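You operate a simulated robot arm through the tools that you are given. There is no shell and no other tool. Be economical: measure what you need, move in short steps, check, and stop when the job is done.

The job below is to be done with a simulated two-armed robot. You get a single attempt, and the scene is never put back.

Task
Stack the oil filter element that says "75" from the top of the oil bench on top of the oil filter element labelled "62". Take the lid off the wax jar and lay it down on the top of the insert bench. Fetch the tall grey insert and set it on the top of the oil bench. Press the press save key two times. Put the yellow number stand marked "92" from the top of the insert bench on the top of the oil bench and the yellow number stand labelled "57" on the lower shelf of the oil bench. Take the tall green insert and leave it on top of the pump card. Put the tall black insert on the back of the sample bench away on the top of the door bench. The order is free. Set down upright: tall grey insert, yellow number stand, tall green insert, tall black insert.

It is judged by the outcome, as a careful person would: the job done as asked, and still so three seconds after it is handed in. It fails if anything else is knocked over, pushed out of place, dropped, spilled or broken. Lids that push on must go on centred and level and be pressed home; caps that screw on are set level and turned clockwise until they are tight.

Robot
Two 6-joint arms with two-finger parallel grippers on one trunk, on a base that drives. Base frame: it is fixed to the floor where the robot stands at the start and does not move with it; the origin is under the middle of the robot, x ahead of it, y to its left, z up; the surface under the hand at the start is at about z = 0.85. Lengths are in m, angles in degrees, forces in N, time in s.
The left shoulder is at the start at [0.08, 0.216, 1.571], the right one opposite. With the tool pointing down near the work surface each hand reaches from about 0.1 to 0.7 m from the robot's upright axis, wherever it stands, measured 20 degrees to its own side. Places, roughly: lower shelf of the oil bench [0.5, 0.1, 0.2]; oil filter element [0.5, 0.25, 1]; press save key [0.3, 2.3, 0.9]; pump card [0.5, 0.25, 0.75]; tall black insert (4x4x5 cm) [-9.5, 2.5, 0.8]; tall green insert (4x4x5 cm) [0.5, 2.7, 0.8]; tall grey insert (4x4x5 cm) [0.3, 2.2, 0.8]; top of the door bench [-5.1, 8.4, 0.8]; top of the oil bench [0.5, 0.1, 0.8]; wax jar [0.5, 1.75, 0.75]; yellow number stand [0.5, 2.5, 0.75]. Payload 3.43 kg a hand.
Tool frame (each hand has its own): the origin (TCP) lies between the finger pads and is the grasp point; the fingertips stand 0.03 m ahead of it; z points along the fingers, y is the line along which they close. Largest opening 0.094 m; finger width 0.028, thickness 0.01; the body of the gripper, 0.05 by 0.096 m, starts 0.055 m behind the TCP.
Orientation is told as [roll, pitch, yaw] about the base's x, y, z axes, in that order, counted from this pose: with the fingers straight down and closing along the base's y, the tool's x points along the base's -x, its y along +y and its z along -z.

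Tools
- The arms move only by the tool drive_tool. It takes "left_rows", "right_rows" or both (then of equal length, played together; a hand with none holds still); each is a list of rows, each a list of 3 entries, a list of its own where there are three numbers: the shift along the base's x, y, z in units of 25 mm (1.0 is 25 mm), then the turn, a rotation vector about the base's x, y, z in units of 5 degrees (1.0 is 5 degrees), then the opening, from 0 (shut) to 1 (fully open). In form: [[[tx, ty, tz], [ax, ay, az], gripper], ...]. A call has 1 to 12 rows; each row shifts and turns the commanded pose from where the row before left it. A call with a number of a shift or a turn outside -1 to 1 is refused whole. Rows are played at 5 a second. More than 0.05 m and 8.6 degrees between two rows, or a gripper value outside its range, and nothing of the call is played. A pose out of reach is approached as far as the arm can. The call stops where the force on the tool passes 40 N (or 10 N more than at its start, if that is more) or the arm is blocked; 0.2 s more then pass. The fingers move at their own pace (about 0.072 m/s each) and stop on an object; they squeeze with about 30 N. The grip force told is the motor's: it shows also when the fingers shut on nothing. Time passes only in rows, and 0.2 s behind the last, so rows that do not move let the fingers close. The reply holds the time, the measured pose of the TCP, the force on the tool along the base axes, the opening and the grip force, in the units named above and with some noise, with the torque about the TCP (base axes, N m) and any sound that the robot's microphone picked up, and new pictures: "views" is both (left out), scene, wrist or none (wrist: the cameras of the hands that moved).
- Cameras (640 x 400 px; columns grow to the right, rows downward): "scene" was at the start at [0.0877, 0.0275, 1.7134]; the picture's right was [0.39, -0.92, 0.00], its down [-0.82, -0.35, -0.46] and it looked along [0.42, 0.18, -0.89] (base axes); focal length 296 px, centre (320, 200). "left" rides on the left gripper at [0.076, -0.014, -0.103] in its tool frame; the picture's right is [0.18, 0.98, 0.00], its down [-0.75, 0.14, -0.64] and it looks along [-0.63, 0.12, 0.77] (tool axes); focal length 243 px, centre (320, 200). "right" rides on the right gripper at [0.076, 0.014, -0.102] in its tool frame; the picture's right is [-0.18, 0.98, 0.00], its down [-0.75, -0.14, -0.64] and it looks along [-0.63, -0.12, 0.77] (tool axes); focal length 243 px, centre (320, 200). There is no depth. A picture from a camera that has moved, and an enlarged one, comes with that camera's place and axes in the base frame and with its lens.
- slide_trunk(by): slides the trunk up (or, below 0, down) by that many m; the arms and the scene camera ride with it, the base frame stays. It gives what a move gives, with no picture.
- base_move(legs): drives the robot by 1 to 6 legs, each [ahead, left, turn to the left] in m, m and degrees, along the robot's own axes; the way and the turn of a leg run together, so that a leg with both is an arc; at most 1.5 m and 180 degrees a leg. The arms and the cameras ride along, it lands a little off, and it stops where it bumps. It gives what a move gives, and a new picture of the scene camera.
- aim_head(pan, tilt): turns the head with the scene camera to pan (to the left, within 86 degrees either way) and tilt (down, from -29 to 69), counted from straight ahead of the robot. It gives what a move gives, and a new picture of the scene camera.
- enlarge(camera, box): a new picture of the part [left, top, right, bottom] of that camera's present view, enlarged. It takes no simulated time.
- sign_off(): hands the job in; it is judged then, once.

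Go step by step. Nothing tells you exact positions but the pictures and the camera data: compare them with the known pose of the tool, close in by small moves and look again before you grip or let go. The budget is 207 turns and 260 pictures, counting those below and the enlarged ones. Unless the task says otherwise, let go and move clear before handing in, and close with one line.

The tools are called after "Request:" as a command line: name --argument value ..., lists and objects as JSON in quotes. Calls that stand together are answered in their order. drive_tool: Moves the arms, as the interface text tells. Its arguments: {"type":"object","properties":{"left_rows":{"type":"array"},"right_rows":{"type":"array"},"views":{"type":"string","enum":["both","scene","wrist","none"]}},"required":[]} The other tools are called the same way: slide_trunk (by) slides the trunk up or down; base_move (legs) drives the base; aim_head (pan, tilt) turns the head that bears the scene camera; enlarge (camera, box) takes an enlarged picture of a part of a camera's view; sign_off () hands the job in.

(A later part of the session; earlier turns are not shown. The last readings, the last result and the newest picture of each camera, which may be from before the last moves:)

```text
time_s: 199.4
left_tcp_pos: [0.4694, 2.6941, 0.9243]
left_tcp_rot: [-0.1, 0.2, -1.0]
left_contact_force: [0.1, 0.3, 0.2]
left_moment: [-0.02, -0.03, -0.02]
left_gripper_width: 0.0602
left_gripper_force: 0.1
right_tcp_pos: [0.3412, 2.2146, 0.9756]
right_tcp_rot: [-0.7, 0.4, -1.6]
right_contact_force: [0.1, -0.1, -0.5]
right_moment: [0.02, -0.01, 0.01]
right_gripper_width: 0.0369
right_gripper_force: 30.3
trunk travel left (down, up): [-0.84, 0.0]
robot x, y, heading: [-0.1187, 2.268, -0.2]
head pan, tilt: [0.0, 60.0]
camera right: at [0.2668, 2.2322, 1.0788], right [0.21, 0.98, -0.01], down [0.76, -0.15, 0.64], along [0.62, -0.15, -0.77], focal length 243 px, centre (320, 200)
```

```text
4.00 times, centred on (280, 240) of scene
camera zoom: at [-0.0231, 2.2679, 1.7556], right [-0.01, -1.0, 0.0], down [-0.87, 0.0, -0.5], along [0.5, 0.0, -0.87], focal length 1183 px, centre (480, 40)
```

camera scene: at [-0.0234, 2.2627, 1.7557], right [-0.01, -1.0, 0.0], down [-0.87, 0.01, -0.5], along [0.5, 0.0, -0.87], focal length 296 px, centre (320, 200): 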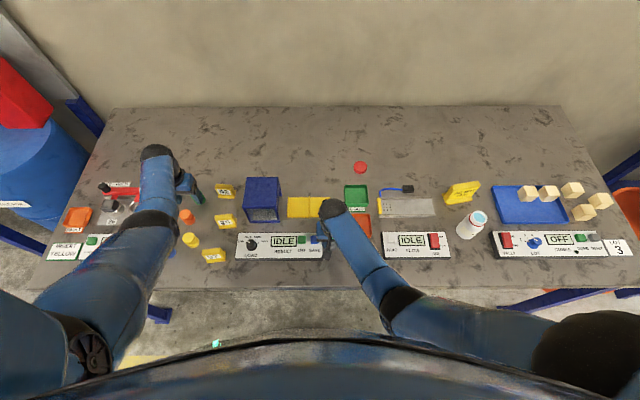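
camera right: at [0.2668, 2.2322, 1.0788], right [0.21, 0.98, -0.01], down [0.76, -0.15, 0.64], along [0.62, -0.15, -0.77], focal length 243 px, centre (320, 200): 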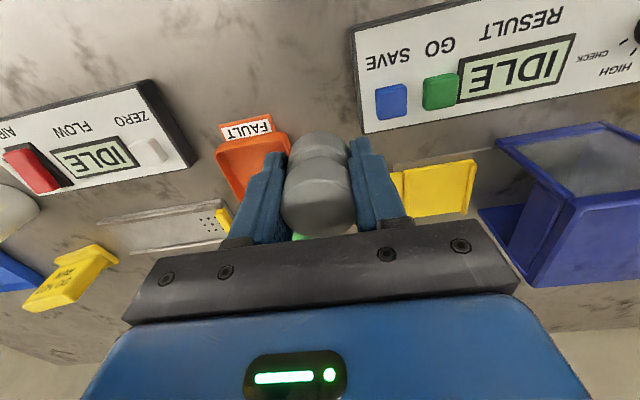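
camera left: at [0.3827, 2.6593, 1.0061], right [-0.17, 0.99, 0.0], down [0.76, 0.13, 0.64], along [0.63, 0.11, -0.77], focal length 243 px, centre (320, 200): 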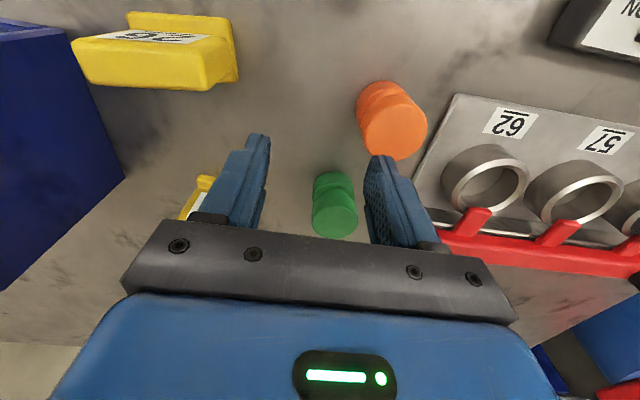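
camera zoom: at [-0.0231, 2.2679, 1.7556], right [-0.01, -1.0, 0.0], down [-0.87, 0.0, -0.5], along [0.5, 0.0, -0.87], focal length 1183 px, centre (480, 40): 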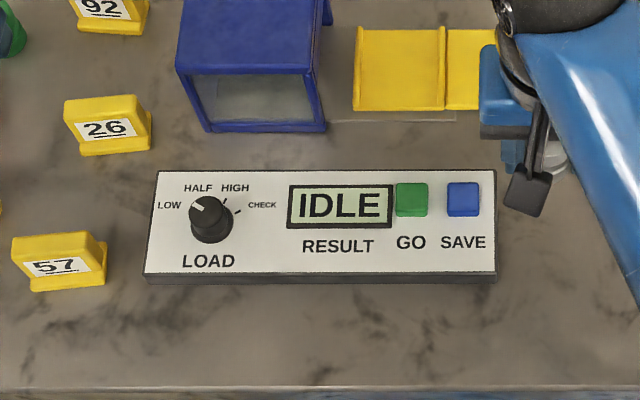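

Grey held, panel essentially unmoved. Raising the left hand, then moving the base closer and left.

Request:
drive_tool --left_rows '[[[-0.5, 0, 1], [0, 0, 0], 0.64], [[-0.5, 0, 1], [0, 0, 0], 0.64], [[0, 0, 1], [0, 0, 0], 0.64], [[0, 0, 0.5], [0, 0, 0], 0.64]]' --right_rows '[[[0, 0, 0.8], [0, 0, 0], 0], [[0, 0, 0.8], [0, 0, 0], 0], [[0, 0, 0], [0, 0, 0], 0], [[0, 0, 0], [0, 0, 0], 0]]' --views "none"

Request:
base_move --legs '[[0.08, 0.12, 0]]'

```text
time_s: 200.4
left_tcp_pos: [0.4445, 2.6939, 1.0114]
left_tcp_rot: [-0.1, 0.2, -1.1]
left_contact_force: [0.6, 0.0, 0.4]
left_moment: [0.0, 0.02, 0.0]
left_gripper_width: 0.0601
left_gripper_force: 0.1
right_tcp_pos: [0.3419, 2.2131, 1.0139]
right_tcp_rot: [-0.8, 0.6, -1.5]
right_contact_force: [-0.3, 0.5, -1.0]
right_moment: [-0.02, 0.01, 0.01]
right_gripper_width: 0.0368
right_gripper_force: 30.2
trunk travel left (down, up): [-0.84, 0.0]
robot x, y, heading: [-0.1164, 2.2646, -0.3]
head pan, tilt: [0.0, 60.0]
```

```text
time_s: 201.8
left_tcp_pos: [0.5239, 2.8125, 1.013]
left_tcp_rot: [0.0, 0.1, -1.1]
left_contact_force: [0.1, -0.2, 0.1]
left_moment: [0.04, -0.02, -0.02]
left_gripper_width: 0.0603
left_gripper_force: 0.1
right_tcp_pos: [0.4216, 2.3335, 1.0154]
right_tcp_rot: [-0.6, 0.5, -1.7]
right_contact_force: [-0.5, 0.3, -0.2]
right_moment: [0.03, 0.0, 0.0]
right_gripper_width: 0.0369
right_gripper_force: 30.6
trunk travel left (down, up): [-0.84, 0.0]
robot x, y, heading: [-0.0372, 2.3854, -0.3]
head pan, tilt: [0.0, 60.0]
camera scene: at [0.0573, 2.385, 1.7558], right [-0.01, -1.0, 0.0], down [-0.87, 0.01, -0.5], along [0.5, 0.0, -0.87], focal length 296 px, centre (320, 200)
```

scene: 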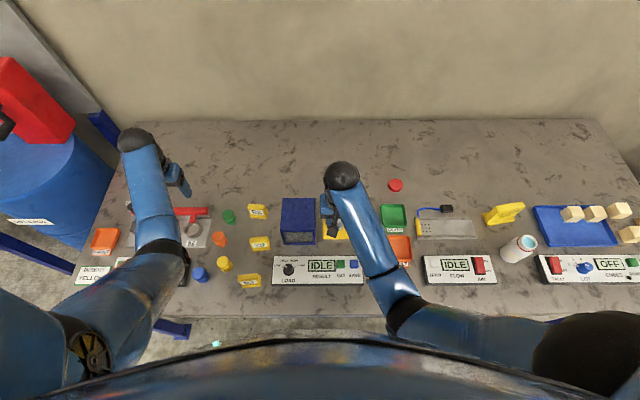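

Green is at about (0.513, 2.692). Moving the left hand over it.

Request:
drive_tool --left_rows '[[[-0.1, -1, 0], [0, 0, 0], 0.64], [[-0.1, -1, 0], [0, 0, 0], 0.64], [[-0.1, -1, 0], [0, 0, 0], 0.64], [[-0.1, -1, 0], [0, 0, 0], 0.64], [[0, -0.8, -0.8], [0, 0, 0], 0.64], [[0, 0, -1], [0, 0, 0], 0.64], [[0, 0, -1], [0, 0, 0], 0.64]]' --views "wrist"

```text
time_s: 203.4
left_tcp_pos: [0.5167, 2.6959, 0.9411]
left_tcp_rot: [-0.2, 0.2, -1.1]
left_contact_force: [0.2, -0.5, 1.0]
left_moment: [-0.01, 0.0, -0.04]
left_gripper_width: 0.0601
left_gripper_force: 0.1
right_tcp_pos: [0.4239, 2.3361, 1.0147]
right_tcp_rot: [-0.9, 0.5, -1.5]
right_contact_force: [0.2, 0.0, -0.4]
right_moment: [0.0, 0.01, -0.01]
right_gripper_width: 0.0369
right_gripper_force: 29.9
trunk travel left (down, up): [-0.84, 0.0]
robot x, y, heading: [-0.0336, 2.3883, -0.3]
head pan, tilt: [0.0, 60.0]
camera left: at [0.4405, 2.6843, 1.0438], right [-0.17, 0.99, 0.0], down [0.76, 0.13, 0.64], along [0.63, 0.1, -0.77], focal length 243 px, centre (320, 200)
```

left: 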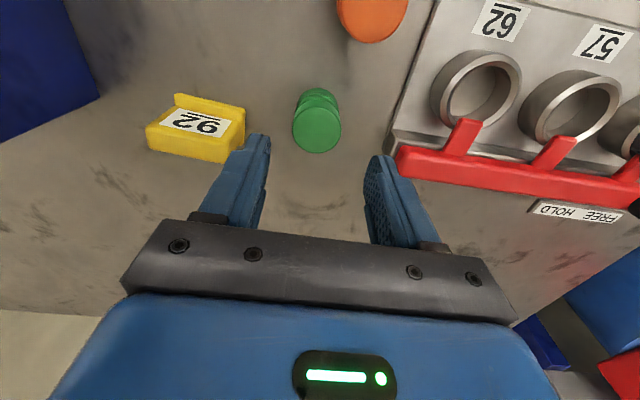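

Request:
drive_tool --left_rows '[[[0.04, -0.08, -1], [0, 0, 0], 0.64], [[0, 0, -1], [0, 0, 0], 0.64], [[0, 0, -1], [0, 0, 0], 0.64], [[0, 0, -0.45], [0, 0, 0], 0.64], [[0, 0, 0], [0, 0, 0], 0], [[0, 0, 0], [0, 0, 0], 0], [[0, 0, 0], [0, 0, 0], 0]]' --views "wrist"

```text
time_s: 205.0
left_tcp_pos: [0.5147, 2.693, 0.8552]
left_tcp_rot: [-0.1, 0.3, -1.0]
left_contact_force: [0.6, -0.2, -0.6]
left_moment: [-0.03, -0.02, 0.01]
left_gripper_width: 0.0367
left_gripper_force: 29.7
right_tcp_pos: [0.4224, 2.3354, 1.0141]
right_tcp_rot: [-0.7, 0.6, -1.7]
right_contact_force: [0.0, 0.8, -0.2]
right_moment: [0.01, 0.0, -0.05]
right_gripper_width: 0.0369
right_gripper_force: 30.1
trunk travel left (down, up): [-0.84, 0.0]
robot x, y, heading: [-0.032, 2.3891, -0.2]
head pan, tilt: [0.0, 60.0]
camera left: at [0.44, 2.6817, 0.958], right [-0.17, 0.99, 0.0], down [0.76, 0.13, 0.64], along [0.63, 0.1, -0.77], focal length 243 px, centre (320, 200)
```

left: 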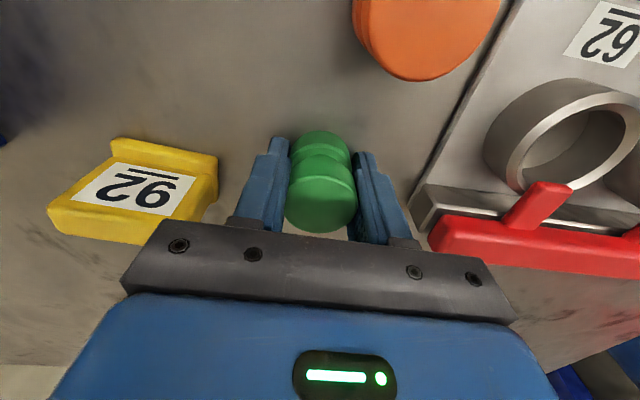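

Both inserts held. Lifting and gathering the hands, then driving back to the oil bench.

Request:
drive_tool --left_rows '[[[0, 0, 1], [0, 0, 0], 0], [[0, 0, 1], [0, 0, 0], 0], [[0, 0, 1], [0, 0, 0], 0], [[-1, -0.5, 1], [0, 0, 0], 0], [[-1, -1, 1], [0, 0, 0], 0], [[-1, -1, 1], [0, 0, 0], 0], [[-1, -1, 0], [0, 0, 0], 0], [[-1, -1, 0], [0, 0, 0], 0], [[0, -0.8, 0], [0, 0, 0.2], 0]]' --right_rows '[[[0, 0, 0], [0, 0, 0], 0], [[0, 0, 0], [0, 0, 0], 0], [[0, 0, 0], [0, 0, 0], 0], [[0, -1, 0], [0, 0, 0], 0], [[0, -1, 0], [0, 0, 0], 0], [[0, -1, 0], [0, 0, 0], 0], [[0, -1, 0], [0, 0, 0], 0], [[0, 0, 0], [0.15, -0.1, 0.3], 0], [[0, 0, 0], [0, 0, 0], 0]]' --views "none"

Request:
base_move --legs '[[-0.42, 0, 0.3], [0, -1.2, 0], [0, -1.19, 0]]'

```text
time_s: 207.0
left_tcp_pos: [0.3888, 2.561, 1.0034]
left_tcp_rot: [-0.2, 0.1, 0.0]
left_contact_force: [0.2, 0.2, -0.2]
left_moment: [0.03, 0.01, -0.02]
left_gripper_width: 0.037
left_gripper_force: 30.4
right_tcp_pos: [0.4214, 2.2353, 1.0147]
right_tcp_rot: [0.1, 0.2, -0.1]
right_contact_force: [0.1, -0.8, -0.3]
right_moment: [0.03, 0.0, 0.01]
right_gripper_width: 0.037
right_gripper_force: 30.1
trunk travel left (down, up): [-0.84, 0.0]
robot x, y, heading: [-0.035, 2.3856, -0.2]
head pan, tilt: [0.0, 60.0]
```

```text
time_s: 220.9
left_tcp_pos: [-0.0777, 0.1571, 1.0048]
left_tcp_rot: [-0.2, 0.3, -1.4]
left_contact_force: [0.2, -0.1, -0.6]
left_moment: [-0.02, 0.03, 0.05]
left_gripper_width: 0.0371
left_gripper_force: 30.1
right_tcp_pos: [-0.0523, -0.17, 1.0145]
right_tcp_rot: [0.0, 0.1, -1.5]
right_contact_force: [-0.3, -0.9, -0.2]
right_moment: [-0.03, 0.04, 0.02]
right_gripper_width: 0.0369
right_gripper_force: 29.9
trunk travel left (down, up): [-0.84, 0.0]
robot x, y, heading: [-0.5073, -0.006, -1.7]
head pan, tilt: [0.0, 60.0]
camera scene: at [-0.4115, -0.0057, 1.7556], right [-0.03, -1.0, 0.0], down [-0.87, 0.03, -0.5], along [0.5, -0.02, -0.87], focal length 296 px, centre (320, 200)
```

scene: 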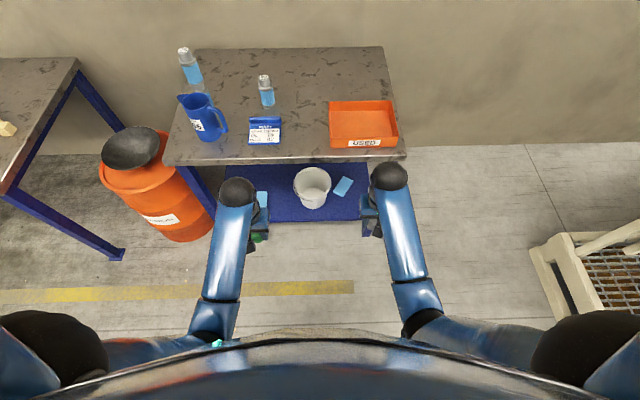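

Request:
enlarge --camera "scene" --box '[210, 70, 390, 230]'

```text
2.50 times, centred on (300, 150) of scene
camera zoom: at [-0.4115, -0.0057, 1.7556], right [-0.03, -1.0, 0.0], down [-0.87, 0.03, -0.5], along [0.5, -0.02, -0.87], focal length 739 px, centre (370, 325)
```

zoom: 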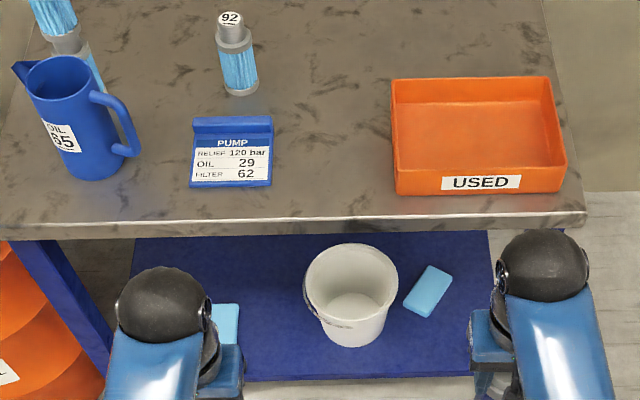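

Card near (0.417, 0.18), free gap between card and tray around y = 0.03. Driving up to the bench.

Request:
base_move --legs '[[0.47, 0.0, 1.7]]'

Request:
drive_tool --left_rows '[[[0, 0, 0], [0, 0, 0], 0]]' --views "wrist"

```text
time_s: 223.7
left_tcp_pos: [0.3813, 0.1671, 1.0063]
left_tcp_rot: [-0.1, 0.0, 0.5]
left_contact_force: [-0.2, 0.3, -1.1]
left_moment: [-0.02, -0.01, 0.04]
left_gripper_width: 0.0368
left_gripper_force: 30.6
right_tcp_pos: [0.4188, -0.1586, 1.0145]
right_tcp_rot: [0.1, -0.1, 0.6]
right_contact_force: [-0.2, -0.3, -0.6]
right_moment: [-0.01, -0.02, 0.0]
right_gripper_width: 0.0366
right_gripper_force: 30.4
trunk travel left (down, up): [-0.84, 0.0]
robot x, y, heading: [-0.0432, -0.0118, 0.4]
head pan, tilt: [0.0, 60.0]
camera scene: at [0.053, -0.0087, 1.7558], right [0.01, -1.0, 0.0], down [-0.86, -0.01, -0.5], along [0.5, 0.0, -0.86], focal length 296 px, centre (320, 200)
```

scene: 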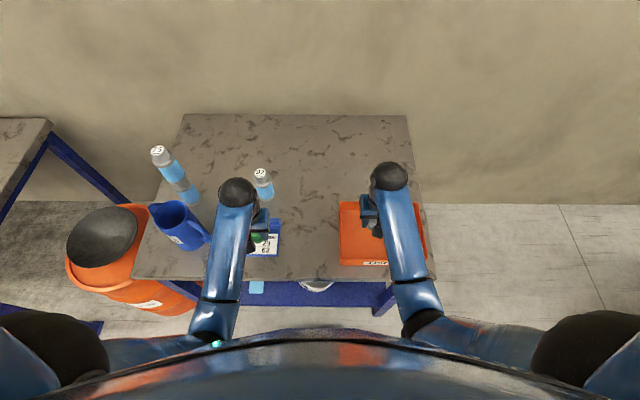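

```text
time_s: 224.1
left_tcp_pos: [0.3844, 0.1679, 1.0046]
left_tcp_rot: [-0.1, 0.3, 0.6]
left_contact_force: [0.7, 0.4, -0.9]
left_moment: [-0.03, 0.03, -0.02]
left_gripper_width: 0.0368
left_gripper_force: 30.0
right_tcp_pos: [0.4208, -0.1589, 1.014]
right_tcp_rot: [0.1, 0.1, 0.6]
right_contact_force: [-0.3, 0.2, -0.2]
right_moment: [0.05, 0.01, -0.02]
right_gripper_width: 0.0367
right_gripper_force: 30.1
trunk travel left (down, up): [-0.84, 0.0]
robot x, y, heading: [-0.0399, -0.0106, 0.3]
head pan, tilt: [0.0, 60.0]
camera left: at [0.3082, 0.1534, 1.1075], right [-0.2, 0.98, 0.0], down [0.76, 0.15, 0.64], along [0.63, 0.12, -0.77], focal length 243 px, centre (320, 200)
```

left: 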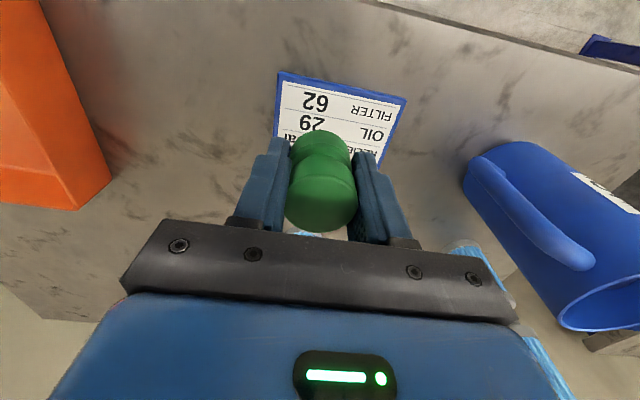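

Card spans about x 0.36–0.445, y 0.125–0.25. Moving green above its middle and grey above (0.50, 0.03).

Request:
drive_tool --left_rows '[[[0.3, 0.3, 0], [0, 0, 0], 0], [[0.34, 0.34, 0], [0, 0, 0], 0], [[0, 0, -1], [0, 0, 0], 0], [[0, 0, -1], [0, 0, 0], 0], [[0, 0, -1], [0, 0, 0], 0], [[0, 0, 0], [0, 0, 0], 0], [[0, 0, 0], [0, 0, 0], 0], [[0, 0, 0], [0, 0, 0], 0]]' --right_rows '[[[0.4, 0.94, 0], [0, 0, 0], 0], [[0.4, 0.94, 0], [0, 0, 0], 0], [[0.4, 0.94, 0], [0, 0, 0], 0], [[0.4, 0.94, 0], [0, 0, 0], 0], [[0.4, 0.94, 0], [0, 0, 0], 0], [[0.4, 0.94, -0.6], [0, 0, 0], 0], [[0.4, 0.94, -1], [0, 0, 0], 0], [[0.4, 0.94, -1], [0, 0, 0], 0]]' --views "wrist"

```text
time_s: 225.9
left_tcp_pos: [0.3988, 0.1837, 0.9305]
left_tcp_rot: [-0.3, 0.3, 0.7]
left_contact_force: [0.2, -0.9, -0.3]
left_moment: [0.04, 0.01, -0.02]
left_gripper_width: 0.0371
left_gripper_force: 30.6
right_tcp_pos: [0.501, 0.0299, 0.9498]
right_tcp_rot: [0.0, 0.2, 0.5]
right_contact_force: [0.2, 0.8, 0.0]
right_moment: [0.0, 0.02, -0.01]
right_gripper_width: 0.0367
right_gripper_force: 30.2
trunk travel left (down, up): [-0.84, 0.0]
robot x, y, heading: [-0.0372, -0.0169, 0.3]
head pan, tilt: [0.0, 60.0]
camera right: at [0.4262, 0.0443, 1.0539], right [0.17, 0.98, 0.0], down [0.76, -0.13, 0.64], along [0.63, -0.11, -0.77], focal length 243 px, centre (320, 200)
camera left: at [0.3243, 0.1704, 1.0336], right [-0.2, 0.98, 0.0], down [0.76, 0.15, 0.64], along [0.63, 0.12, -0.77], focal length 243 px, centre (320, 200)
```

right: 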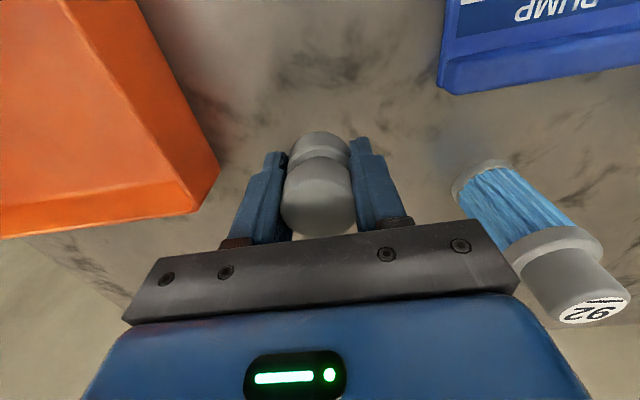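
left: 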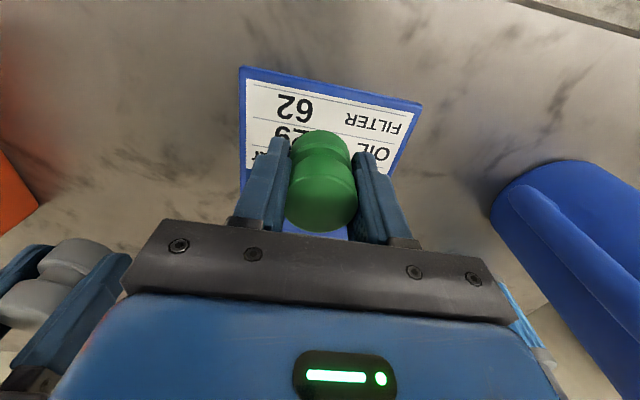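

Request:
drive_tool --left_rows '[[[0, 0.15, -0.4], [0, 0, 0], 0], [[0, 0, -0.2], [0, 0, 0], 0], [[0, 0, -0.2], [0, 0, 0], 0], [[0, 0, -0.1], [0, 0, 0], 0], [[0, 0, 0], [0, 0, 0], 0]]' --right_rows '[[[0, 0, -0.8], [0, 0, 0], 0], [[0, 0, -0.4], [0, 0, 0], 0], [[0, 0, -0.4], [0, 0, 0], 0], [[0, 0, -0.2], [0, 0, 0], 0], [[0, 0, 0], [0, 0, 0], 0]]' --views "none"

Request:
enlarge --camera "left" --box '[220, 50, 440, 250]'

```text
time_s: 227.1
left_tcp_pos: [0.3997, 0.1875, 0.9071]
left_tcp_rot: [-0.2, 0.1, 0.6]
left_contact_force: [0.1, -0.3, 0.3]
left_moment: [-0.02, -0.01, -0.02]
left_gripper_width: 0.0365
left_gripper_force: 29.5
right_tcp_pos: [0.5012, 0.0294, 0.9041]
right_tcp_rot: [0.0, 0.1, 0.6]
right_contact_force: [0.8, -0.2, -0.8]
right_moment: [-0.03, 0.01, 0.01]
right_gripper_width: 0.0367
right_gripper_force: 30.2
trunk travel left (down, up): [-0.84, 0.0]
robot x, y, heading: [-0.0366, -0.0145, 0.6]
head pan, tilt: [0.0, 60.0]
```

```text
2.00 times, centred on (330, 150) of left
camera zoom: at [0.3232, 0.1732, 1.0104], right [-0.2, 0.98, 0.0], down [0.75, 0.15, 0.64], along [0.63, 0.12, -0.77], focal length 485 px, centre (300, 300)
```

zoom: 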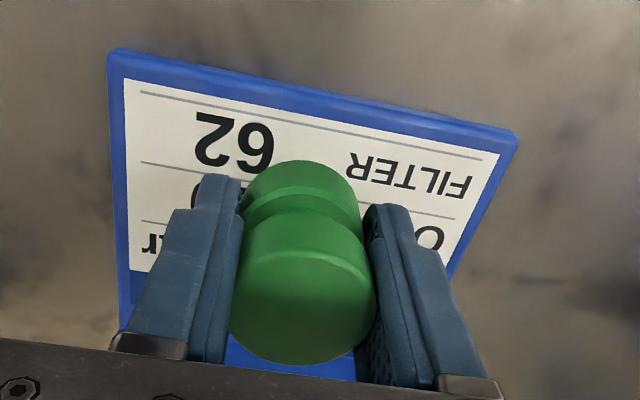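

Request:
drive_tool --left_rows '[[[0, 0, -0.12], [0, 0, 0], 0], [[0, 0, -0.12], [0, 0, 0], 0], [[0, 0, -0.1], [0, 0, 0], 0], [[0, 0, 0], [0, 0, 0], 0]]' --right_rows '[[[0, 0, -0.12], [0, 0, 0], 0], [[0, 0, -0.12], [0, 0, 0], 0], [[0, 0, -0.1], [0, 0, 0], 0], [[0, 0, 0], [0, 0, 0], 0]]' --views "none"

```text
time_s: 228.1
left_tcp_pos: [0.4004, 0.1872, 0.8988]
left_tcp_rot: [-0.1, 0.2, 0.6]
left_contact_force: [-0.7, -0.5, -0.3]
left_moment: [0.03, -0.01, 0.03]
left_gripper_width: 0.0368
left_gripper_force: 30.0
right_tcp_pos: [0.5004, 0.0299, 0.8953]
right_tcp_rot: [0.2, 0.1, 0.6]
right_contact_force: [-0.1, 0.1, -0.5]
right_moment: [0.02, -0.02, 0.0]
right_gripper_width: 0.0369
right_gripper_force: 30.0
trunk travel left (down, up): [-0.84, 0.0]
robot x, y, heading: [-0.0414, -0.0114, 0.5]
head pan, tilt: [0.0, 60.0]
```

Request:
drive_tool --left_rows '[[[0, 0, -0.1], [0, 0, 0], 0], [[0, 0, -0.1], [0, 0, 0], 0], [[0, 0, -0.1], [0, 0, 0], 0], [[0, 0, 0], [0, 0, 0], 0]]' --right_rows '[[[0, 0, -0.1], [0, 0, 0], 0], [[0, 0, -0.1], [0, 0, 0], 0], [[0, 0, -0.1], [0, 0, 0], 0], [[0, 0, 0], [0, 0, 0], 0]]' --views "none"

Request:
drive_tool --left_rows '[[[0, 0, -0.1], [0, 0, 0], 0], [[0, 0, -0.08], [0, 0, 0], 0], [[0, 0, 0], [0, 0, 0], 0]]' --views "none"

```text
time_s: 229.1
left_tcp_pos: [0.3996, 0.1875, 0.8948]
left_tcp_rot: [-0.1, -0.2, 0.7]
left_contact_force: [1.9, 2.4, 29.1]
left_moment: [0.09, 0.15, -0.01]
left_gripper_width: 0.0371
left_gripper_force: 29.9
right_tcp_pos: [0.4997, 0.0291, 0.8902]
right_tcp_rot: [0.1, 0.0, 0.6]
right_contact_force: [-0.7, -0.4, -1.4]
right_moment: [0.01, 0.0, 0.03]
right_gripper_width: 0.0365
right_gripper_force: 30.4
trunk travel left (down, up): [-0.84, 0.0]
robot x, y, heading: [-0.0416, -0.0109, 0.2]
head pan, tilt: [0.0, 60.0]
```

```text
time_s: 229.9
left_tcp_pos: [0.3995, 0.1873, 0.8887]
left_tcp_rot: [-0.1, -0.2, 0.6]
left_contact_force: [5.7, 6.1, 38.5]
left_moment: [0.25, -0.06, 0.02]
left_gripper_width: 0.0371
left_gripper_force: 29.9
right_tcp_pos: [0.4994, 0.0297, 0.8888]
right_tcp_rot: [0.0, -0.1, 0.5]
right_contact_force: [-0.8, -0.3, -0.3]
right_moment: [0.04, 0.0, 0.01]
right_gripper_width: 0.0365
right_gripper_force: 29.7
trunk travel left (down, up): [-0.84, 0.0]
robot x, y, heading: [-0.0389, -0.018, 0.3]
head pan, tilt: [0.0, 60.0]
```

Green is down on the card. Relieving and releasing it; continuing grey downwards.

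Request:
drive_tool --left_rows '[[[0, 0, 0.12], [0, 0, 0], 0], [[0, 0, 0], [0, 0, 0], 0.45], [[0, 0, 0], [0, 0, 0], 0.6], [[0, 0, 0], [0, 0, 0], 0.65], [[0, 0, 0], [0, 0, 0], 0.65]]' --right_rows '[[[0, 0, -0.08], [0, 0, 0], 0], [[0, 0, -0.08], [0, 0, 0], 0], [[0, 0, 0], [0, 0, 0], 0], [[0, 0, 0], [0, 0, 0], 0], [[0, 0, 0], [0, 0, 0], 0]]' --views "none"

Request:
drive_tool --left_rows '[[[0, 0, 0.5], [0, 0, 0], 0.65], [[0, 0, 1], [0, 0, 0], 0.65], [[0, 0, 1], [0, 0, 0], 0.65], [[0, 0, 1], [0, 0, 0], 0.65]]' --views "wrist"

```text
time_s: 231.1
left_tcp_pos: [0.3969, 0.1863, 0.89]
left_tcp_rot: [-0.1, 0.3, 0.7]
left_contact_force: [-2.3, -2.9, 9.4]
left_moment: [0.03, -0.02, 0.02]
left_gripper_width: 0.0581
left_gripper_force: 0.0
right_tcp_pos: [0.4992, 0.0298, 0.8846]
right_tcp_rot: [0.2, 0.1, 0.6]
right_contact_force: [0.0, 0.4, -0.5]
right_moment: [0.01, 0.0, 0.04]
right_gripper_width: 0.0368
right_gripper_force: 29.9
trunk travel left (down, up): [-0.84, 0.0]
robot x, y, heading: [-0.0422, -0.014, 0.4]
head pan, tilt: [0.0, 60.0]
```

```text
time_s: 232.1
left_tcp_pos: [0.4007, 0.1875, 0.978]
left_tcp_rot: [-0.1, 0.2, 0.6]
left_contact_force: [0.4, 0.5, -0.8]
left_moment: [-0.01, 0.02, -0.04]
left_gripper_width: 0.0609
left_gripper_force: 0.1
right_tcp_pos: [0.5005, 0.0306, 0.884]
right_tcp_rot: [0.0, 0.0, 0.6]
right_contact_force: [-0.2, 0.7, -1.1]
right_moment: [0.02, 0.01, 0.0]
right_gripper_width: 0.0368
right_gripper_force: 30.2
trunk travel left (down, up): [-0.84, 0.0]
robot x, y, heading: [-0.0401, -0.0135, 0.6]
head pan, tilt: [0.0, 60.0]
camera left: at [0.3248, 0.1728, 1.0804], right [-0.2, 0.98, 0.0], down [0.75, 0.15, 0.64], along [0.63, 0.12, -0.77], focal length 243 px, centre (320, 200)
```

left: 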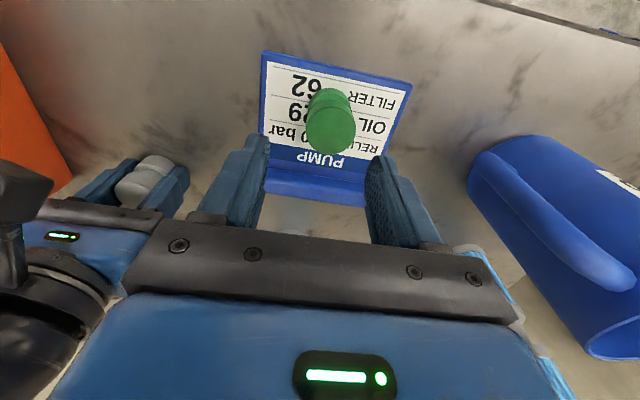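

Request:
drive_tool --right_rows '[[[0, 0, -0.08], [0, 0, 0], 0], [[0, 0, -0.08], [0, 0, 0], 0], [[0, 0, -0.08], [0, 0, 0], 0], [[0, 0, 0], [0, 0, 0], 0]]' --views "none"

```text
time_s: 233.1
left_tcp_pos: [0.4, 0.1855, 0.9768]
left_tcp_rot: [0.0, 0.3, 0.6]
left_contact_force: [0.7, 0.0, -0.7]
left_moment: [0.01, 0.0, 0.01]
left_gripper_width: 0.0613
left_gripper_force: 0.0
right_tcp_pos: [0.4993, 0.0294, 0.8802]
right_tcp_rot: [0.1, -0.1, 0.7]
right_contact_force: [1.5, -1.7, 13.8]
right_moment: [-0.1, -0.04, -0.02]
right_gripper_width: 0.0369
right_gripper_force: 30.0
trunk travel left (down, up): [-0.84, 0.0]
robot x, y, heading: [-0.0429, -0.0141, 0.5]
head pan, tilt: [0.0, 60.0]
```

Grey touches down. Releasing and raising.

Request:
drive_tool --right_rows '[[[0, 0, 0.06], [0, 0, 0], 0], [[0, 0, 0], [0, 0, 0], 0.5], [[0, 0, 0], [0, 0, 0], 0.65], [[0, 0, 0], [0, 0, 0], 0.7], [[0, 0, 0.5], [0, 0, 0], 0.7], [[0, 0, 1], [0, 0, 0], 0.7], [[0, 0, 1], [0, 0, 0], 0.7], [[0, 0, 1], [0, 0, 0], 0.7], [[0, 0, 1], [0, 0, 0], 0.7], [[0, 0, 0.7], [0, 0, 0], 0.7]]' --views "none"

Request:
base_move --legs '[[-0.45, 0, -0.5]]'

Request:
enlarge --camera "scene" --box '[150, 20, 400, 180]'

```text
time_s: 235.3
left_tcp_pos: [0.4005, 0.1866, 0.978]
left_tcp_rot: [-0.2, 0.2, 0.6]
left_contact_force: [-0.7, 0.4, 0.4]
left_moment: [0.0, 0.0, -0.03]
left_gripper_width: 0.0613
left_gripper_force: 0.1
right_tcp_pos: [0.499, 0.0285, 1.0087]
right_tcp_rot: [0.1, 0.1, 0.6]
right_contact_force: [0.2, -0.3, -0.3]
right_moment: [-0.02, 0.01, 0.04]
right_gripper_width: 0.0658
right_gripper_force: 0.1
trunk travel left (down, up): [-0.84, 0.0]
robot x, y, heading: [-0.0404, -0.011, 0.5]
head pan, tilt: [0.0, 60.0]
```

```text
time_s: 238.1
left_tcp_pos: [-0.0438, 0.1796, 0.9754]
left_tcp_rot: [0.0, 0.3, -0.1]
left_contact_force: [-0.3, 0.0, -0.2]
left_moment: [-0.01, 0.01, -0.03]
left_gripper_width: 0.0613
left_gripper_force: 0.1
right_tcp_pos: [0.0536, 0.0234, 1.0081]
right_tcp_rot: [0.0, 0.2, -0.1]
right_contact_force: [-0.7, 0.4, 0.0]
right_moment: [0.03, 0.0, 0.02]
right_gripper_width: 0.0661
right_gripper_force: 0.2
trunk travel left (down, up): [-0.84, 0.0]
robot x, y, heading: [-0.485, -0.0143, -0.3]
head pan, tilt: [0.0, 60.0]
camera scene: at [-0.3885, -0.0104, 1.7553], right [-0.01, -1.0, 0.0], down [-0.87, 0.0, -0.5], along [0.5, 0.0, -0.87], focal length 296 px, centre (320, 200)
```

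scene: 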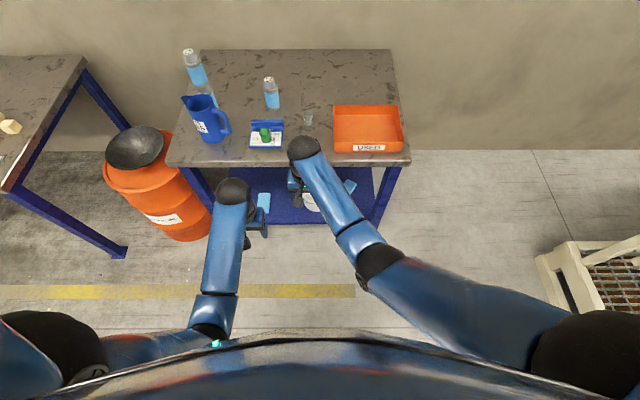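

```text
2.50 times, centred on (275, 100) of scene
camera zoom: at [-0.3885, -0.0104, 1.7553], right [-0.01, -1.0, 0.0], down [-0.87, 0.0, -0.5], along [0.5, 0.0, -0.87], focal length 739 px, centre (432, 450)
```

zoom: 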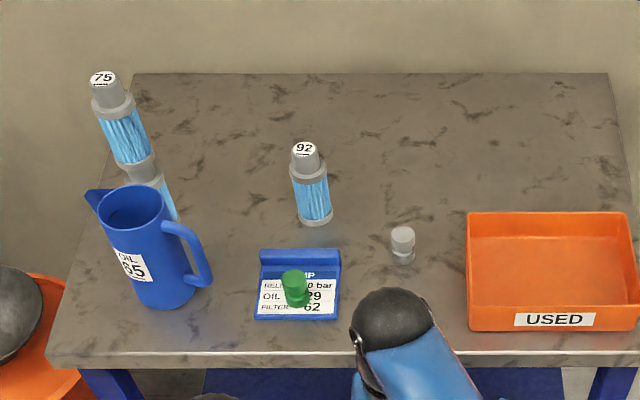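

All placed well. Now fetching the stands: driving back to the insert bench.

Request:
base_move --legs '[[0, 1.25, 0.2], [0, 1.25, 0], [0.33, 0, 0]]'

```text
time_s: 251.8
left_tcp_pos: [0.2657, 2.654, 0.9795]
left_tcp_rot: [-0.2, 0.1, 1.6]
left_contact_force: [-0.1, -0.2, -0.2]
left_moment: [-0.02, 0.0, 0.01]
left_gripper_width: 0.0611
left_gripper_force: 0.0
right_tcp_pos: [0.3669, 2.4977, 1.01]
right_tcp_rot: [0.0, -0.1, 1.5]
right_contact_force: [0.4, 0.3, -0.5]
right_moment: [0.03, -0.05, -0.04]
right_gripper_width: 0.0657
right_gripper_force: 0.0
trunk travel left (down, up): [-0.84, 0.0]
robot x, y, heading: [-0.1697, 2.4462, 1.3]
head pan, tilt: [0.0, 60.0]
camera scene: at [-0.077, 2.4532, 1.7559], right [0.02, -1.0, 0.0], down [-0.86, -0.02, -0.5], along [0.5, 0.01, -0.86], focal length 296 px, centre (320, 200)
```

scene: 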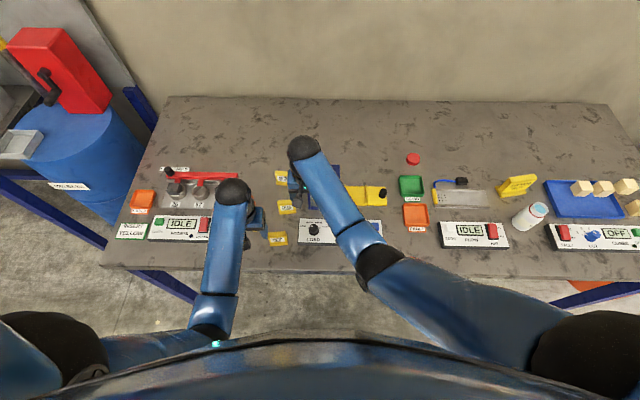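

Moving the right hand aside and tilting the left hand −60° for stand "57" (≈ (0.306, 2.604)).

Request:
drive_tool --left_rows '[[[-0.1, -0.2, 0], [0, -1, 0], 1], [[-0.1, -0.2, 0], [0, -1, 0], 1], [[-0.1, -0.2, 0], [0, -1, 0], 1], [[-0.1, -0.2, 0], [0, -1, 0], 1], [[-0.1, -0.2, 0], [0, -1, 0], 1], [[-0.1, -0.2, 0], [0, -1, 0], 1], [[-0.1, -0.2, 0], [0, -1, 0], 1], [[-0.1, -0.2, 0], [0, -1, 0], 1], [[-0.1, -0.2, 0], [0, -1, 0], 1], [[-0.1, -0.1, 0], [0, -1, 0], 1], [[-0.1, -0.1, 0], [0, -1, 0], 1], [[-0.1, 0, 0], [0, -1, -0.3], 1]]' --right_rows '[[[0, -1, 0], [0, 0, 0], 0.7], [[0, -1, 0], [0, 0, 0], 0.7], [[0, -1, 0], [0, 0, 0], 0.7], [[0, -1, 0], [0, 0, 0], 0.7], [[0, -1, 0], [0, 0, 0], 0.7], [[0, -1, 0], [0, 0, 0], 0.7], [[0, -1, 0], [0, 0, 0], 0.7], [[0, -1, 0], [0, 0, 0], 0.7], [[0, -1, 0], [0, 0, 0], 0.7], [[0, -1, 0], [0, 0, 0], 0.7], [[0, 0, 0], [0, 0, 0], 1], [[0, 0, 0], [0, 0, -0.3], 1]]' --views "none"

Request:
drive_tool --left_rows '[[[0, 0, -1], [0, 0, 0], 1], [[0, 0, -1], [0, 0, 0], 1]]' --views "both"

```text
time_s: 254.4
left_tcp_pos: [0.2371, 2.6047, 0.9765]
left_tcp_rot: [-2.8, -59.9, 1.7]
left_contact_force: [0.0, -0.4, 0.2]
left_moment: [-0.04, 0.02, 0.01]
left_gripper_width: 0.094
left_gripper_force: 0.1
right_tcp_pos: [0.3693, 2.2488, 1.0088]
right_tcp_rot: [0.0, 0.1, 0.1]
right_contact_force: [-0.3, 0.5, -0.2]
right_moment: [-0.02, 0.0, 0.0]
right_gripper_width: 0.094
right_gripper_force: 0.1
trunk travel left (down, up): [-0.84, 0.0]
robot x, y, heading: [-0.1685, 2.4496, 1.3]
head pan, tilt: [0.0, 60.0]
```

```text
time_s: 255.0
left_tcp_pos: [0.2379, 2.6031, 0.9264]
left_tcp_rot: [-2.7, -59.8, 1.5]
left_contact_force: [-0.2, -0.6, 0.0]
left_moment: [-0.02, 0.02, -0.05]
left_gripper_width: 0.0943
left_gripper_force: 0.2
right_tcp_pos: [0.3706, 2.2489, 1.0096]
right_tcp_rot: [0.0, 0.1, 0.0]
right_contact_force: [0.2, -0.8, 0.8]
right_moment: [-0.02, 0.01, 0.02]
right_gripper_width: 0.0942
right_gripper_force: 0.0
trunk travel left (down, up): [-0.84, 0.0]
robot x, y, heading: [-0.17, 2.4482, 1.1]
head pan, tilt: [0.0, 60.0]
camera scene: at [-0.0726, 2.4534, 1.7556], right [0.02, -1.0, 0.0], down [-0.87, -0.02, -0.5], along [0.5, 0.01, -0.87], focal length 296 px, centre (320, 200)
camera left: at [0.1107, 2.5912, 0.9129], right [-0.08, 0.98, -0.18], down [-0.17, 0.17, 0.97], along [0.98, 0.11, 0.16], focal length 243 px, centre (320, 200)
```

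scene: 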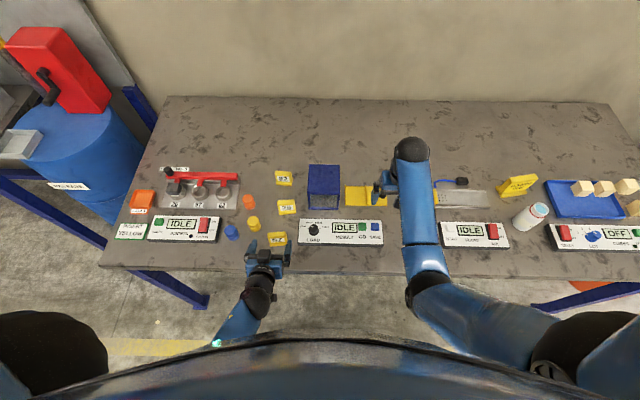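
left: 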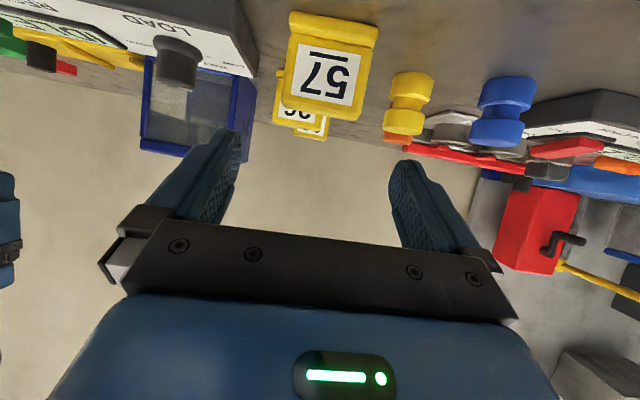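

Stand 57 centred at y ≈ 2.599. Approaching and gripping its sides.

Request:
drive_tool --left_rows '[[[0, -0.16, -1], [0, 0, 0], 0.9], [[0, 0, -0.55], [0, 0, 0], 0.9], [[0.866, 0, -0.5], [0, 0, 0], 0.9], [[0.866, 0, -0.5], [0, 0, 0], 0.9]]' --views "wrist"

Request:
enlarge --camera "scene" --box '[220, 200, 340, 280]'

```text
time_s: 256.0
left_tcp_pos: [0.2799, 2.5999, 0.8632]
left_tcp_rot: [-2.7, -59.7, 1.4]
left_contact_force: [0.1, -0.1, 0.1]
left_moment: [0.03, 0.0, -0.03]
left_gripper_width: 0.0845
left_gripper_force: 0.0
right_tcp_pos: [0.3712, 2.2483, 1.0096]
right_tcp_rot: [0.1, 0.2, 0.1]
right_contact_force: [0.8, 0.7, 0.6]
right_moment: [0.02, 0.0, 0.03]
right_gripper_width: 0.0939
right_gripper_force: 0.0
trunk travel left (down, up): [-0.84, 0.0]
robot x, y, heading: [-0.1699, 2.4495, 1.0]
head pan, tilt: [0.0, 60.0]
camera left: at [0.1526, 2.5877, 0.8493], right [-0.08, 0.98, -0.18], down [-0.17, 0.17, 0.97], along [0.98, 0.11, 0.16], focal length 243 px, centre (320, 200)
```

left: 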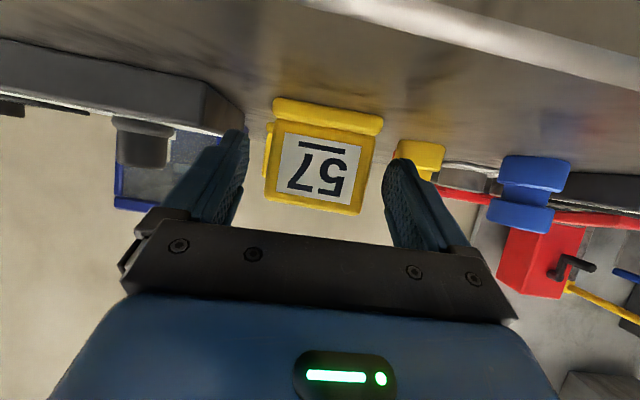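

```text
5.00 times, centred on (280, 240) of scene
camera zoom: at [-0.0712, 2.4525, 1.7555], right [0.02, -1.0, 0.0], down [-0.87, -0.02, -0.5], along [0.5, 0.01, -0.87], focal length 1479 px, centre (520, 0)
```

zoom: 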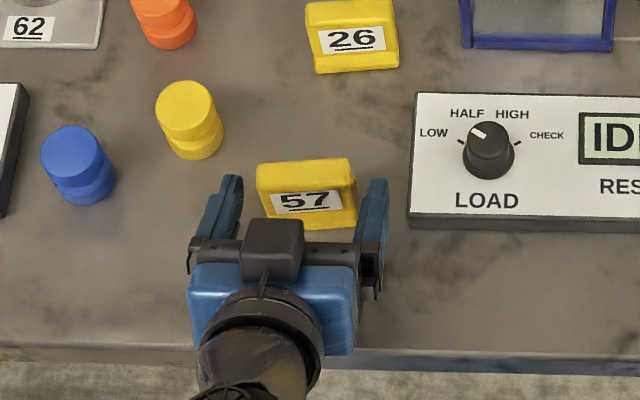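

Request:
drive_tool --left_rows '[[[0, 0, 0], [0, 0, 0], 1], [[0.6, 0, -0.34], [0, 0, 0], 1], [[0.6, 0, -0.3], [0, 0, 0], 1], [[0, 0, 0], [0, 0, 0], 0.5], [[0, 0, 0], [0, 0, 0], 0], [[0, 0, 0], [0, 0, 0], 0]]' --views "wrist"

```text
time_s: 257.4
left_tcp_pos: [0.3103, 2.599, 0.8491]
left_tcp_rot: [-2.6, -59.9, 1.5]
left_contact_force: [2.5, 0.6, 8.0]
left_moment: [0.17, 0.0, -0.01]
left_gripper_width: 0.0651
left_gripper_force: 30.3
right_tcp_pos: [0.3701, 2.2494, 1.0097]
right_tcp_rot: [0.1, 0.0, -0.1]
right_contact_force: [-0.3, 0.2, -0.2]
right_moment: [0.0, -0.01, 0.01]
right_gripper_width: 0.0941
right_gripper_force: 0.1
trunk travel left (down, up): [-0.84, 0.0]
robot x, y, heading: [-0.1681, 2.4448, 1.1]
head pan, tilt: [0.0, 60.0]
camera left: at [0.1835, 2.5874, 0.8342], right [-0.08, 0.98, -0.18], down [-0.18, 0.17, 0.97], along [0.98, 0.11, 0.16], focal length 243 px, centre (320, 200)
```

left: 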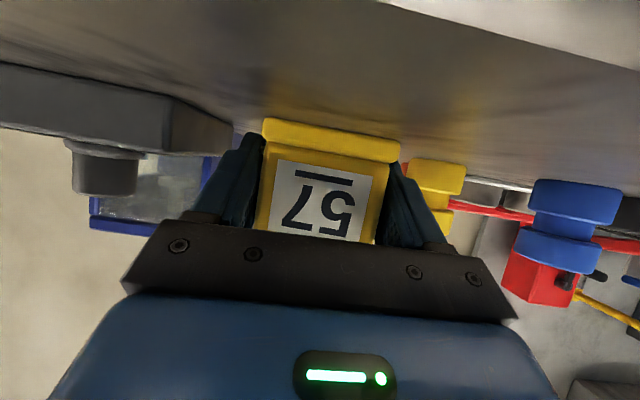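

57 gripped. Lifting and repositioning the base so the right hand can take "92".

Request:
drive_tool --left_rows '[[[0, 0, 0.5], [0, 0, 0], 0], [[0, 0, 1], [0, 0, 0], 0], [[0, 0, 1], [0, 0, 0], 0], [[0, 0, 1], [0, 0, 0], 0], [[0, 0, 1], [0, 0, 0], 0], [[-0.5, 0, 1], [0, 0, 0], 0], [[-0.5, 0, 0.6], [0, 0, 0], 0]]' --views "none"

Request:
base_move --legs '[[0.13, 0.26, -1.1]]'

```text
time_s: 259.0
left_tcp_pos: [0.2851, 2.6, 1.0004]
left_tcp_rot: [-2.6, -59.8, 1.5]
left_contact_force: [0.5, -0.3, 0.0]
left_moment: [0.02, -0.02, 0.02]
left_gripper_width: 0.0648
left_gripper_force: 30.5
right_tcp_pos: [0.3699, 2.2486, 1.0096]
right_tcp_rot: [0.0, 0.1, 0.0]
right_contact_force: [-0.3, 0.5, 0.5]
right_moment: [-0.02, -0.01, 0.02]
right_gripper_width: 0.0941
right_gripper_force: 0.1
trunk travel left (down, up): [-0.84, 0.0]
robot x, y, heading: [-0.1694, 2.447, 1.4]
head pan, tilt: [0.0, 60.0]
```

```text
time_s: 261.0
left_tcp_pos: [0.4144, 2.8521, 1.0019]
left_tcp_rot: [-2.4, -59.8, 0.2]
left_contact_force: [-1.1, 0.3, -0.8]
left_moment: [-0.02, 0.01, 0.01]
left_gripper_width: 0.0645
left_gripper_force: 29.9
right_tcp_pos: [0.4907, 2.498, 1.0097]
right_tcp_rot: [0.1, 0.0, -1.1]
right_contact_force: [0.7, 0.0, -0.3]
right_moment: [0.02, -0.03, 0.02]
right_gripper_width: 0.0939
right_gripper_force: 0.1
trunk travel left (down, up): [-0.84, 0.0]
robot x, y, heading: [-0.0439, 2.7075, -0.1]
head pan, tilt: [0.0, 60.0]
camera scene: at [0.0514, 2.71, 1.7557], right [0.0, -1.0, 0.0], down [-0.87, 0.0, -0.5], along [0.5, 0.0, -0.87], focal length 296 px, centre (320, 200)
```

scene: 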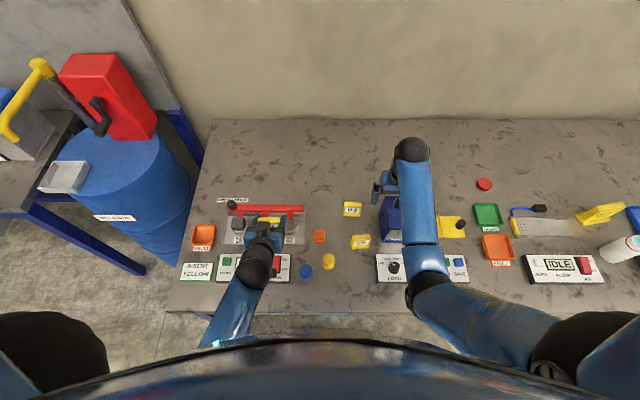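

Request:
drive_tool --right_rows '[[[0.45, 1, 0], [0, 0, 0], 1], [[0.45, 1, 0], [0, 0, 0], 1], [[0.45, 1, 0], [0, 0, 0], 1], [[0.35, 1, -0.6], [0, 0, 0.2], 1], [[0, 0.05, -1], [0, 0, 0], 1], [[0, 0, -1], [0, 0, 0], 1]]' --views "wrist"

```text
time_s: 262.4
left_tcp_pos: [0.4148, 2.8528, 0.9988]
left_tcp_rot: [-2.6, -59.8, 0.3]
left_contact_force: [0.5, -0.3, 0.0]
left_moment: [-0.01, -0.03, 0.0]
left_gripper_width: 0.0647
left_gripper_force: 29.2
right_tcp_pos: [0.5346, 2.6023, 0.9438]
right_tcp_rot: [0.1, 0.1, -0.1]
right_contact_force: [-0.9, -0.2, 0.7]
right_moment: [0.0, 0.03, -0.01]
right_gripper_width: 0.094
right_gripper_force: 0.1
trunk travel left (down, up): [-0.84, 0.0]
robot x, y, heading: [-0.045, 2.7118, 0.2]
head pan, tilt: [0.0, 60.0]
camera right: at [0.4596, 2.6156, 1.0462], right [0.19, 0.98, 0.0], down [0.75, -0.14, 0.64], along [0.63, -0.12, -0.77], focal length 243 px, centre (320, 200)
```

right: 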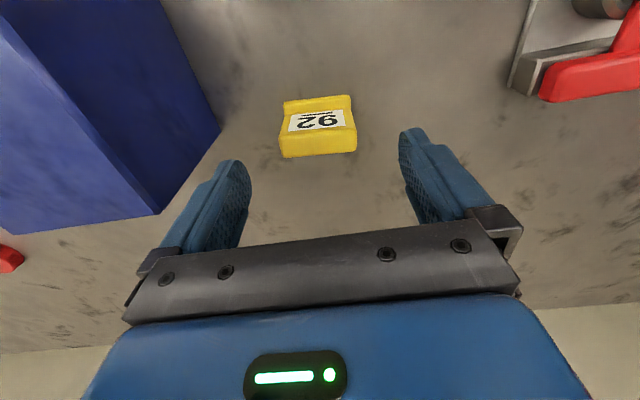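

Request:
drive_tool --right_rows '[[[0.45, -0.12, -1], [0, 0, 0], 1], [[0, 0, -1], [0, 0, 0], 1], [[0, 0, -1], [0, 0, 0], 1], [[0, 0, -0.6], [0, 0, 0], 1], [[0, 0, 0], [0, 0, 0], 0.6], [[0, 0, 0], [0, 0, 0], 0], [[0, 0, 0], [0, 0, 0], 0]]' --views "wrist"

```text
time_s: 264.0
left_tcp_pos: [0.4153, 2.8529, 0.9999]
left_tcp_rot: [-2.7, -59.7, 0.5]
left_contact_force: [-0.3, -0.2, 0.2]
left_moment: [0.01, -0.01, 0.03]
left_gripper_width: 0.0648
left_gripper_force: 30.3
right_tcp_pos: [0.544, 2.5972, 0.856]
right_tcp_rot: [0.0, 0.0, -0.1]
right_contact_force: [0.9, 1.1, -0.5]
right_moment: [0.0, 0.0, -0.01]
right_gripper_width: 0.0625
right_gripper_force: 29.9
trunk travel left (down, up): [-0.84, 0.0]
robot x, y, heading: [-0.0421, 2.7106, 0.1]
head pan, tilt: [0.0, 60.0]
camera right: at [0.4697, 2.6129, 0.959], right [0.19, 0.98, 0.0], down [0.75, -0.14, 0.64], along [0.63, -0.12, -0.77], focal length 243 px, centre (320, 200)
```

right: 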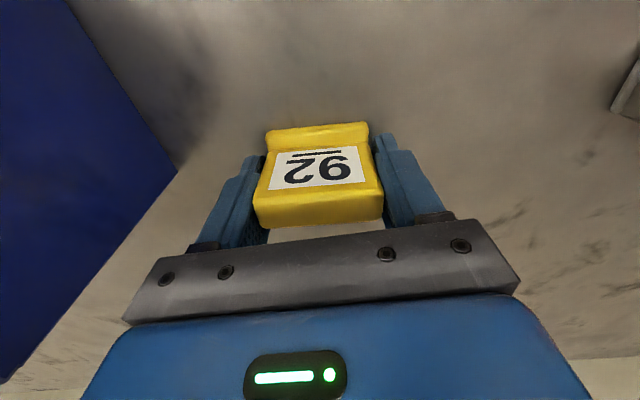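

92 gripped. Lifting, gathering the hands and driving to the oil bench.

Request:
drive_tool --right_rows '[[[0, 0, 1], [0, 0, 0], 0], [[0, 0, 1], [0, 0, 0], 0], [[0, 0, 1], [0, 0, 0], 0], [[0, 0, 1], [0, 0, 0], 0], [[0, 0, 1], [0, 0, 0], 0], [[0, 0, 1], [0, 0, 0], 0], [[-1, -0.3, 0.2], [0, 0, 0], 0], [[-1, -0.3, 0], [0, 0, 0], 0], [[-1, -0.3, 0], [0, 0, 0], 0], [[-1, -0.3, 0], [0, 0, 0], 0], [[-1, -0.3, 0], [0, 0, 0], 0]]' --views "none"

Request:
base_move --legs '[[-0.45, 0, 0], [0, -1.36, 0], [0, -1.36, 0]]'

```text
time_s: 266.4
left_tcp_pos: [0.4143, 2.8516, 1.0002]
left_tcp_rot: [-2.6, -59.8, 0.4]
left_contact_force: [-0.7, 0.5, -0.9]
left_moment: [0.01, 0.0, -0.04]
left_gripper_width: 0.0646
left_gripper_force: 29.5
right_tcp_pos: [0.4212, 2.5611, 1.0087]
right_tcp_rot: [0.1, 0.0, -0.1]
right_contact_force: [-0.3, 0.1, 0.4]
right_moment: [0.03, 0.01, -0.01]
right_gripper_width: 0.0612
right_gripper_force: 30.5
trunk travel left (down, up): [-0.84, 0.0]
robot x, y, heading: [-0.0415, 2.7073, 0.2]
head pan, tilt: [0.0, 60.0]
```

```text
time_s: 282.0
left_tcp_pos: [-0.0166, 0.1344, 1.0008]
left_tcp_rot: [-2.8, -59.7, 0.9]
left_contact_force: [0.1, 0.0, -0.2]
left_moment: [-0.01, -0.02, 0.02]
left_gripper_width: 0.0638
left_gripper_force: 30.3
right_tcp_pos: [-0.0086, -0.1581, 1.0089]
right_tcp_rot: [0.0, 0.1, 0.3]
right_contact_force: [-0.1, -0.1, 0.3]
right_moment: [-0.02, 0.0, -0.02]
right_gripper_width: 0.0632
right_gripper_force: 30.5
trunk travel left (down, up): [-0.84, 0.0]
robot x, y, heading: [-0.4711, -0.0139, 0.4]
head pan, tilt: [0.0, 60.0]
camera scene: at [-0.3779, -0.008, 1.7556], right [0.01, -1.0, 0.0], down [-0.87, -0.01, -0.5], along [0.5, 0.01, -0.87], focal length 296 px, centre (320, 200)
```

scene: 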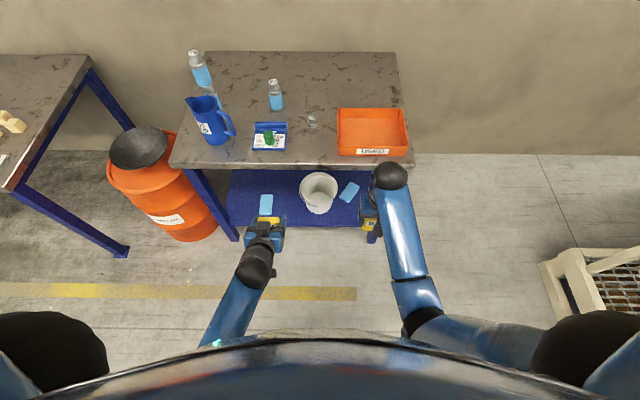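

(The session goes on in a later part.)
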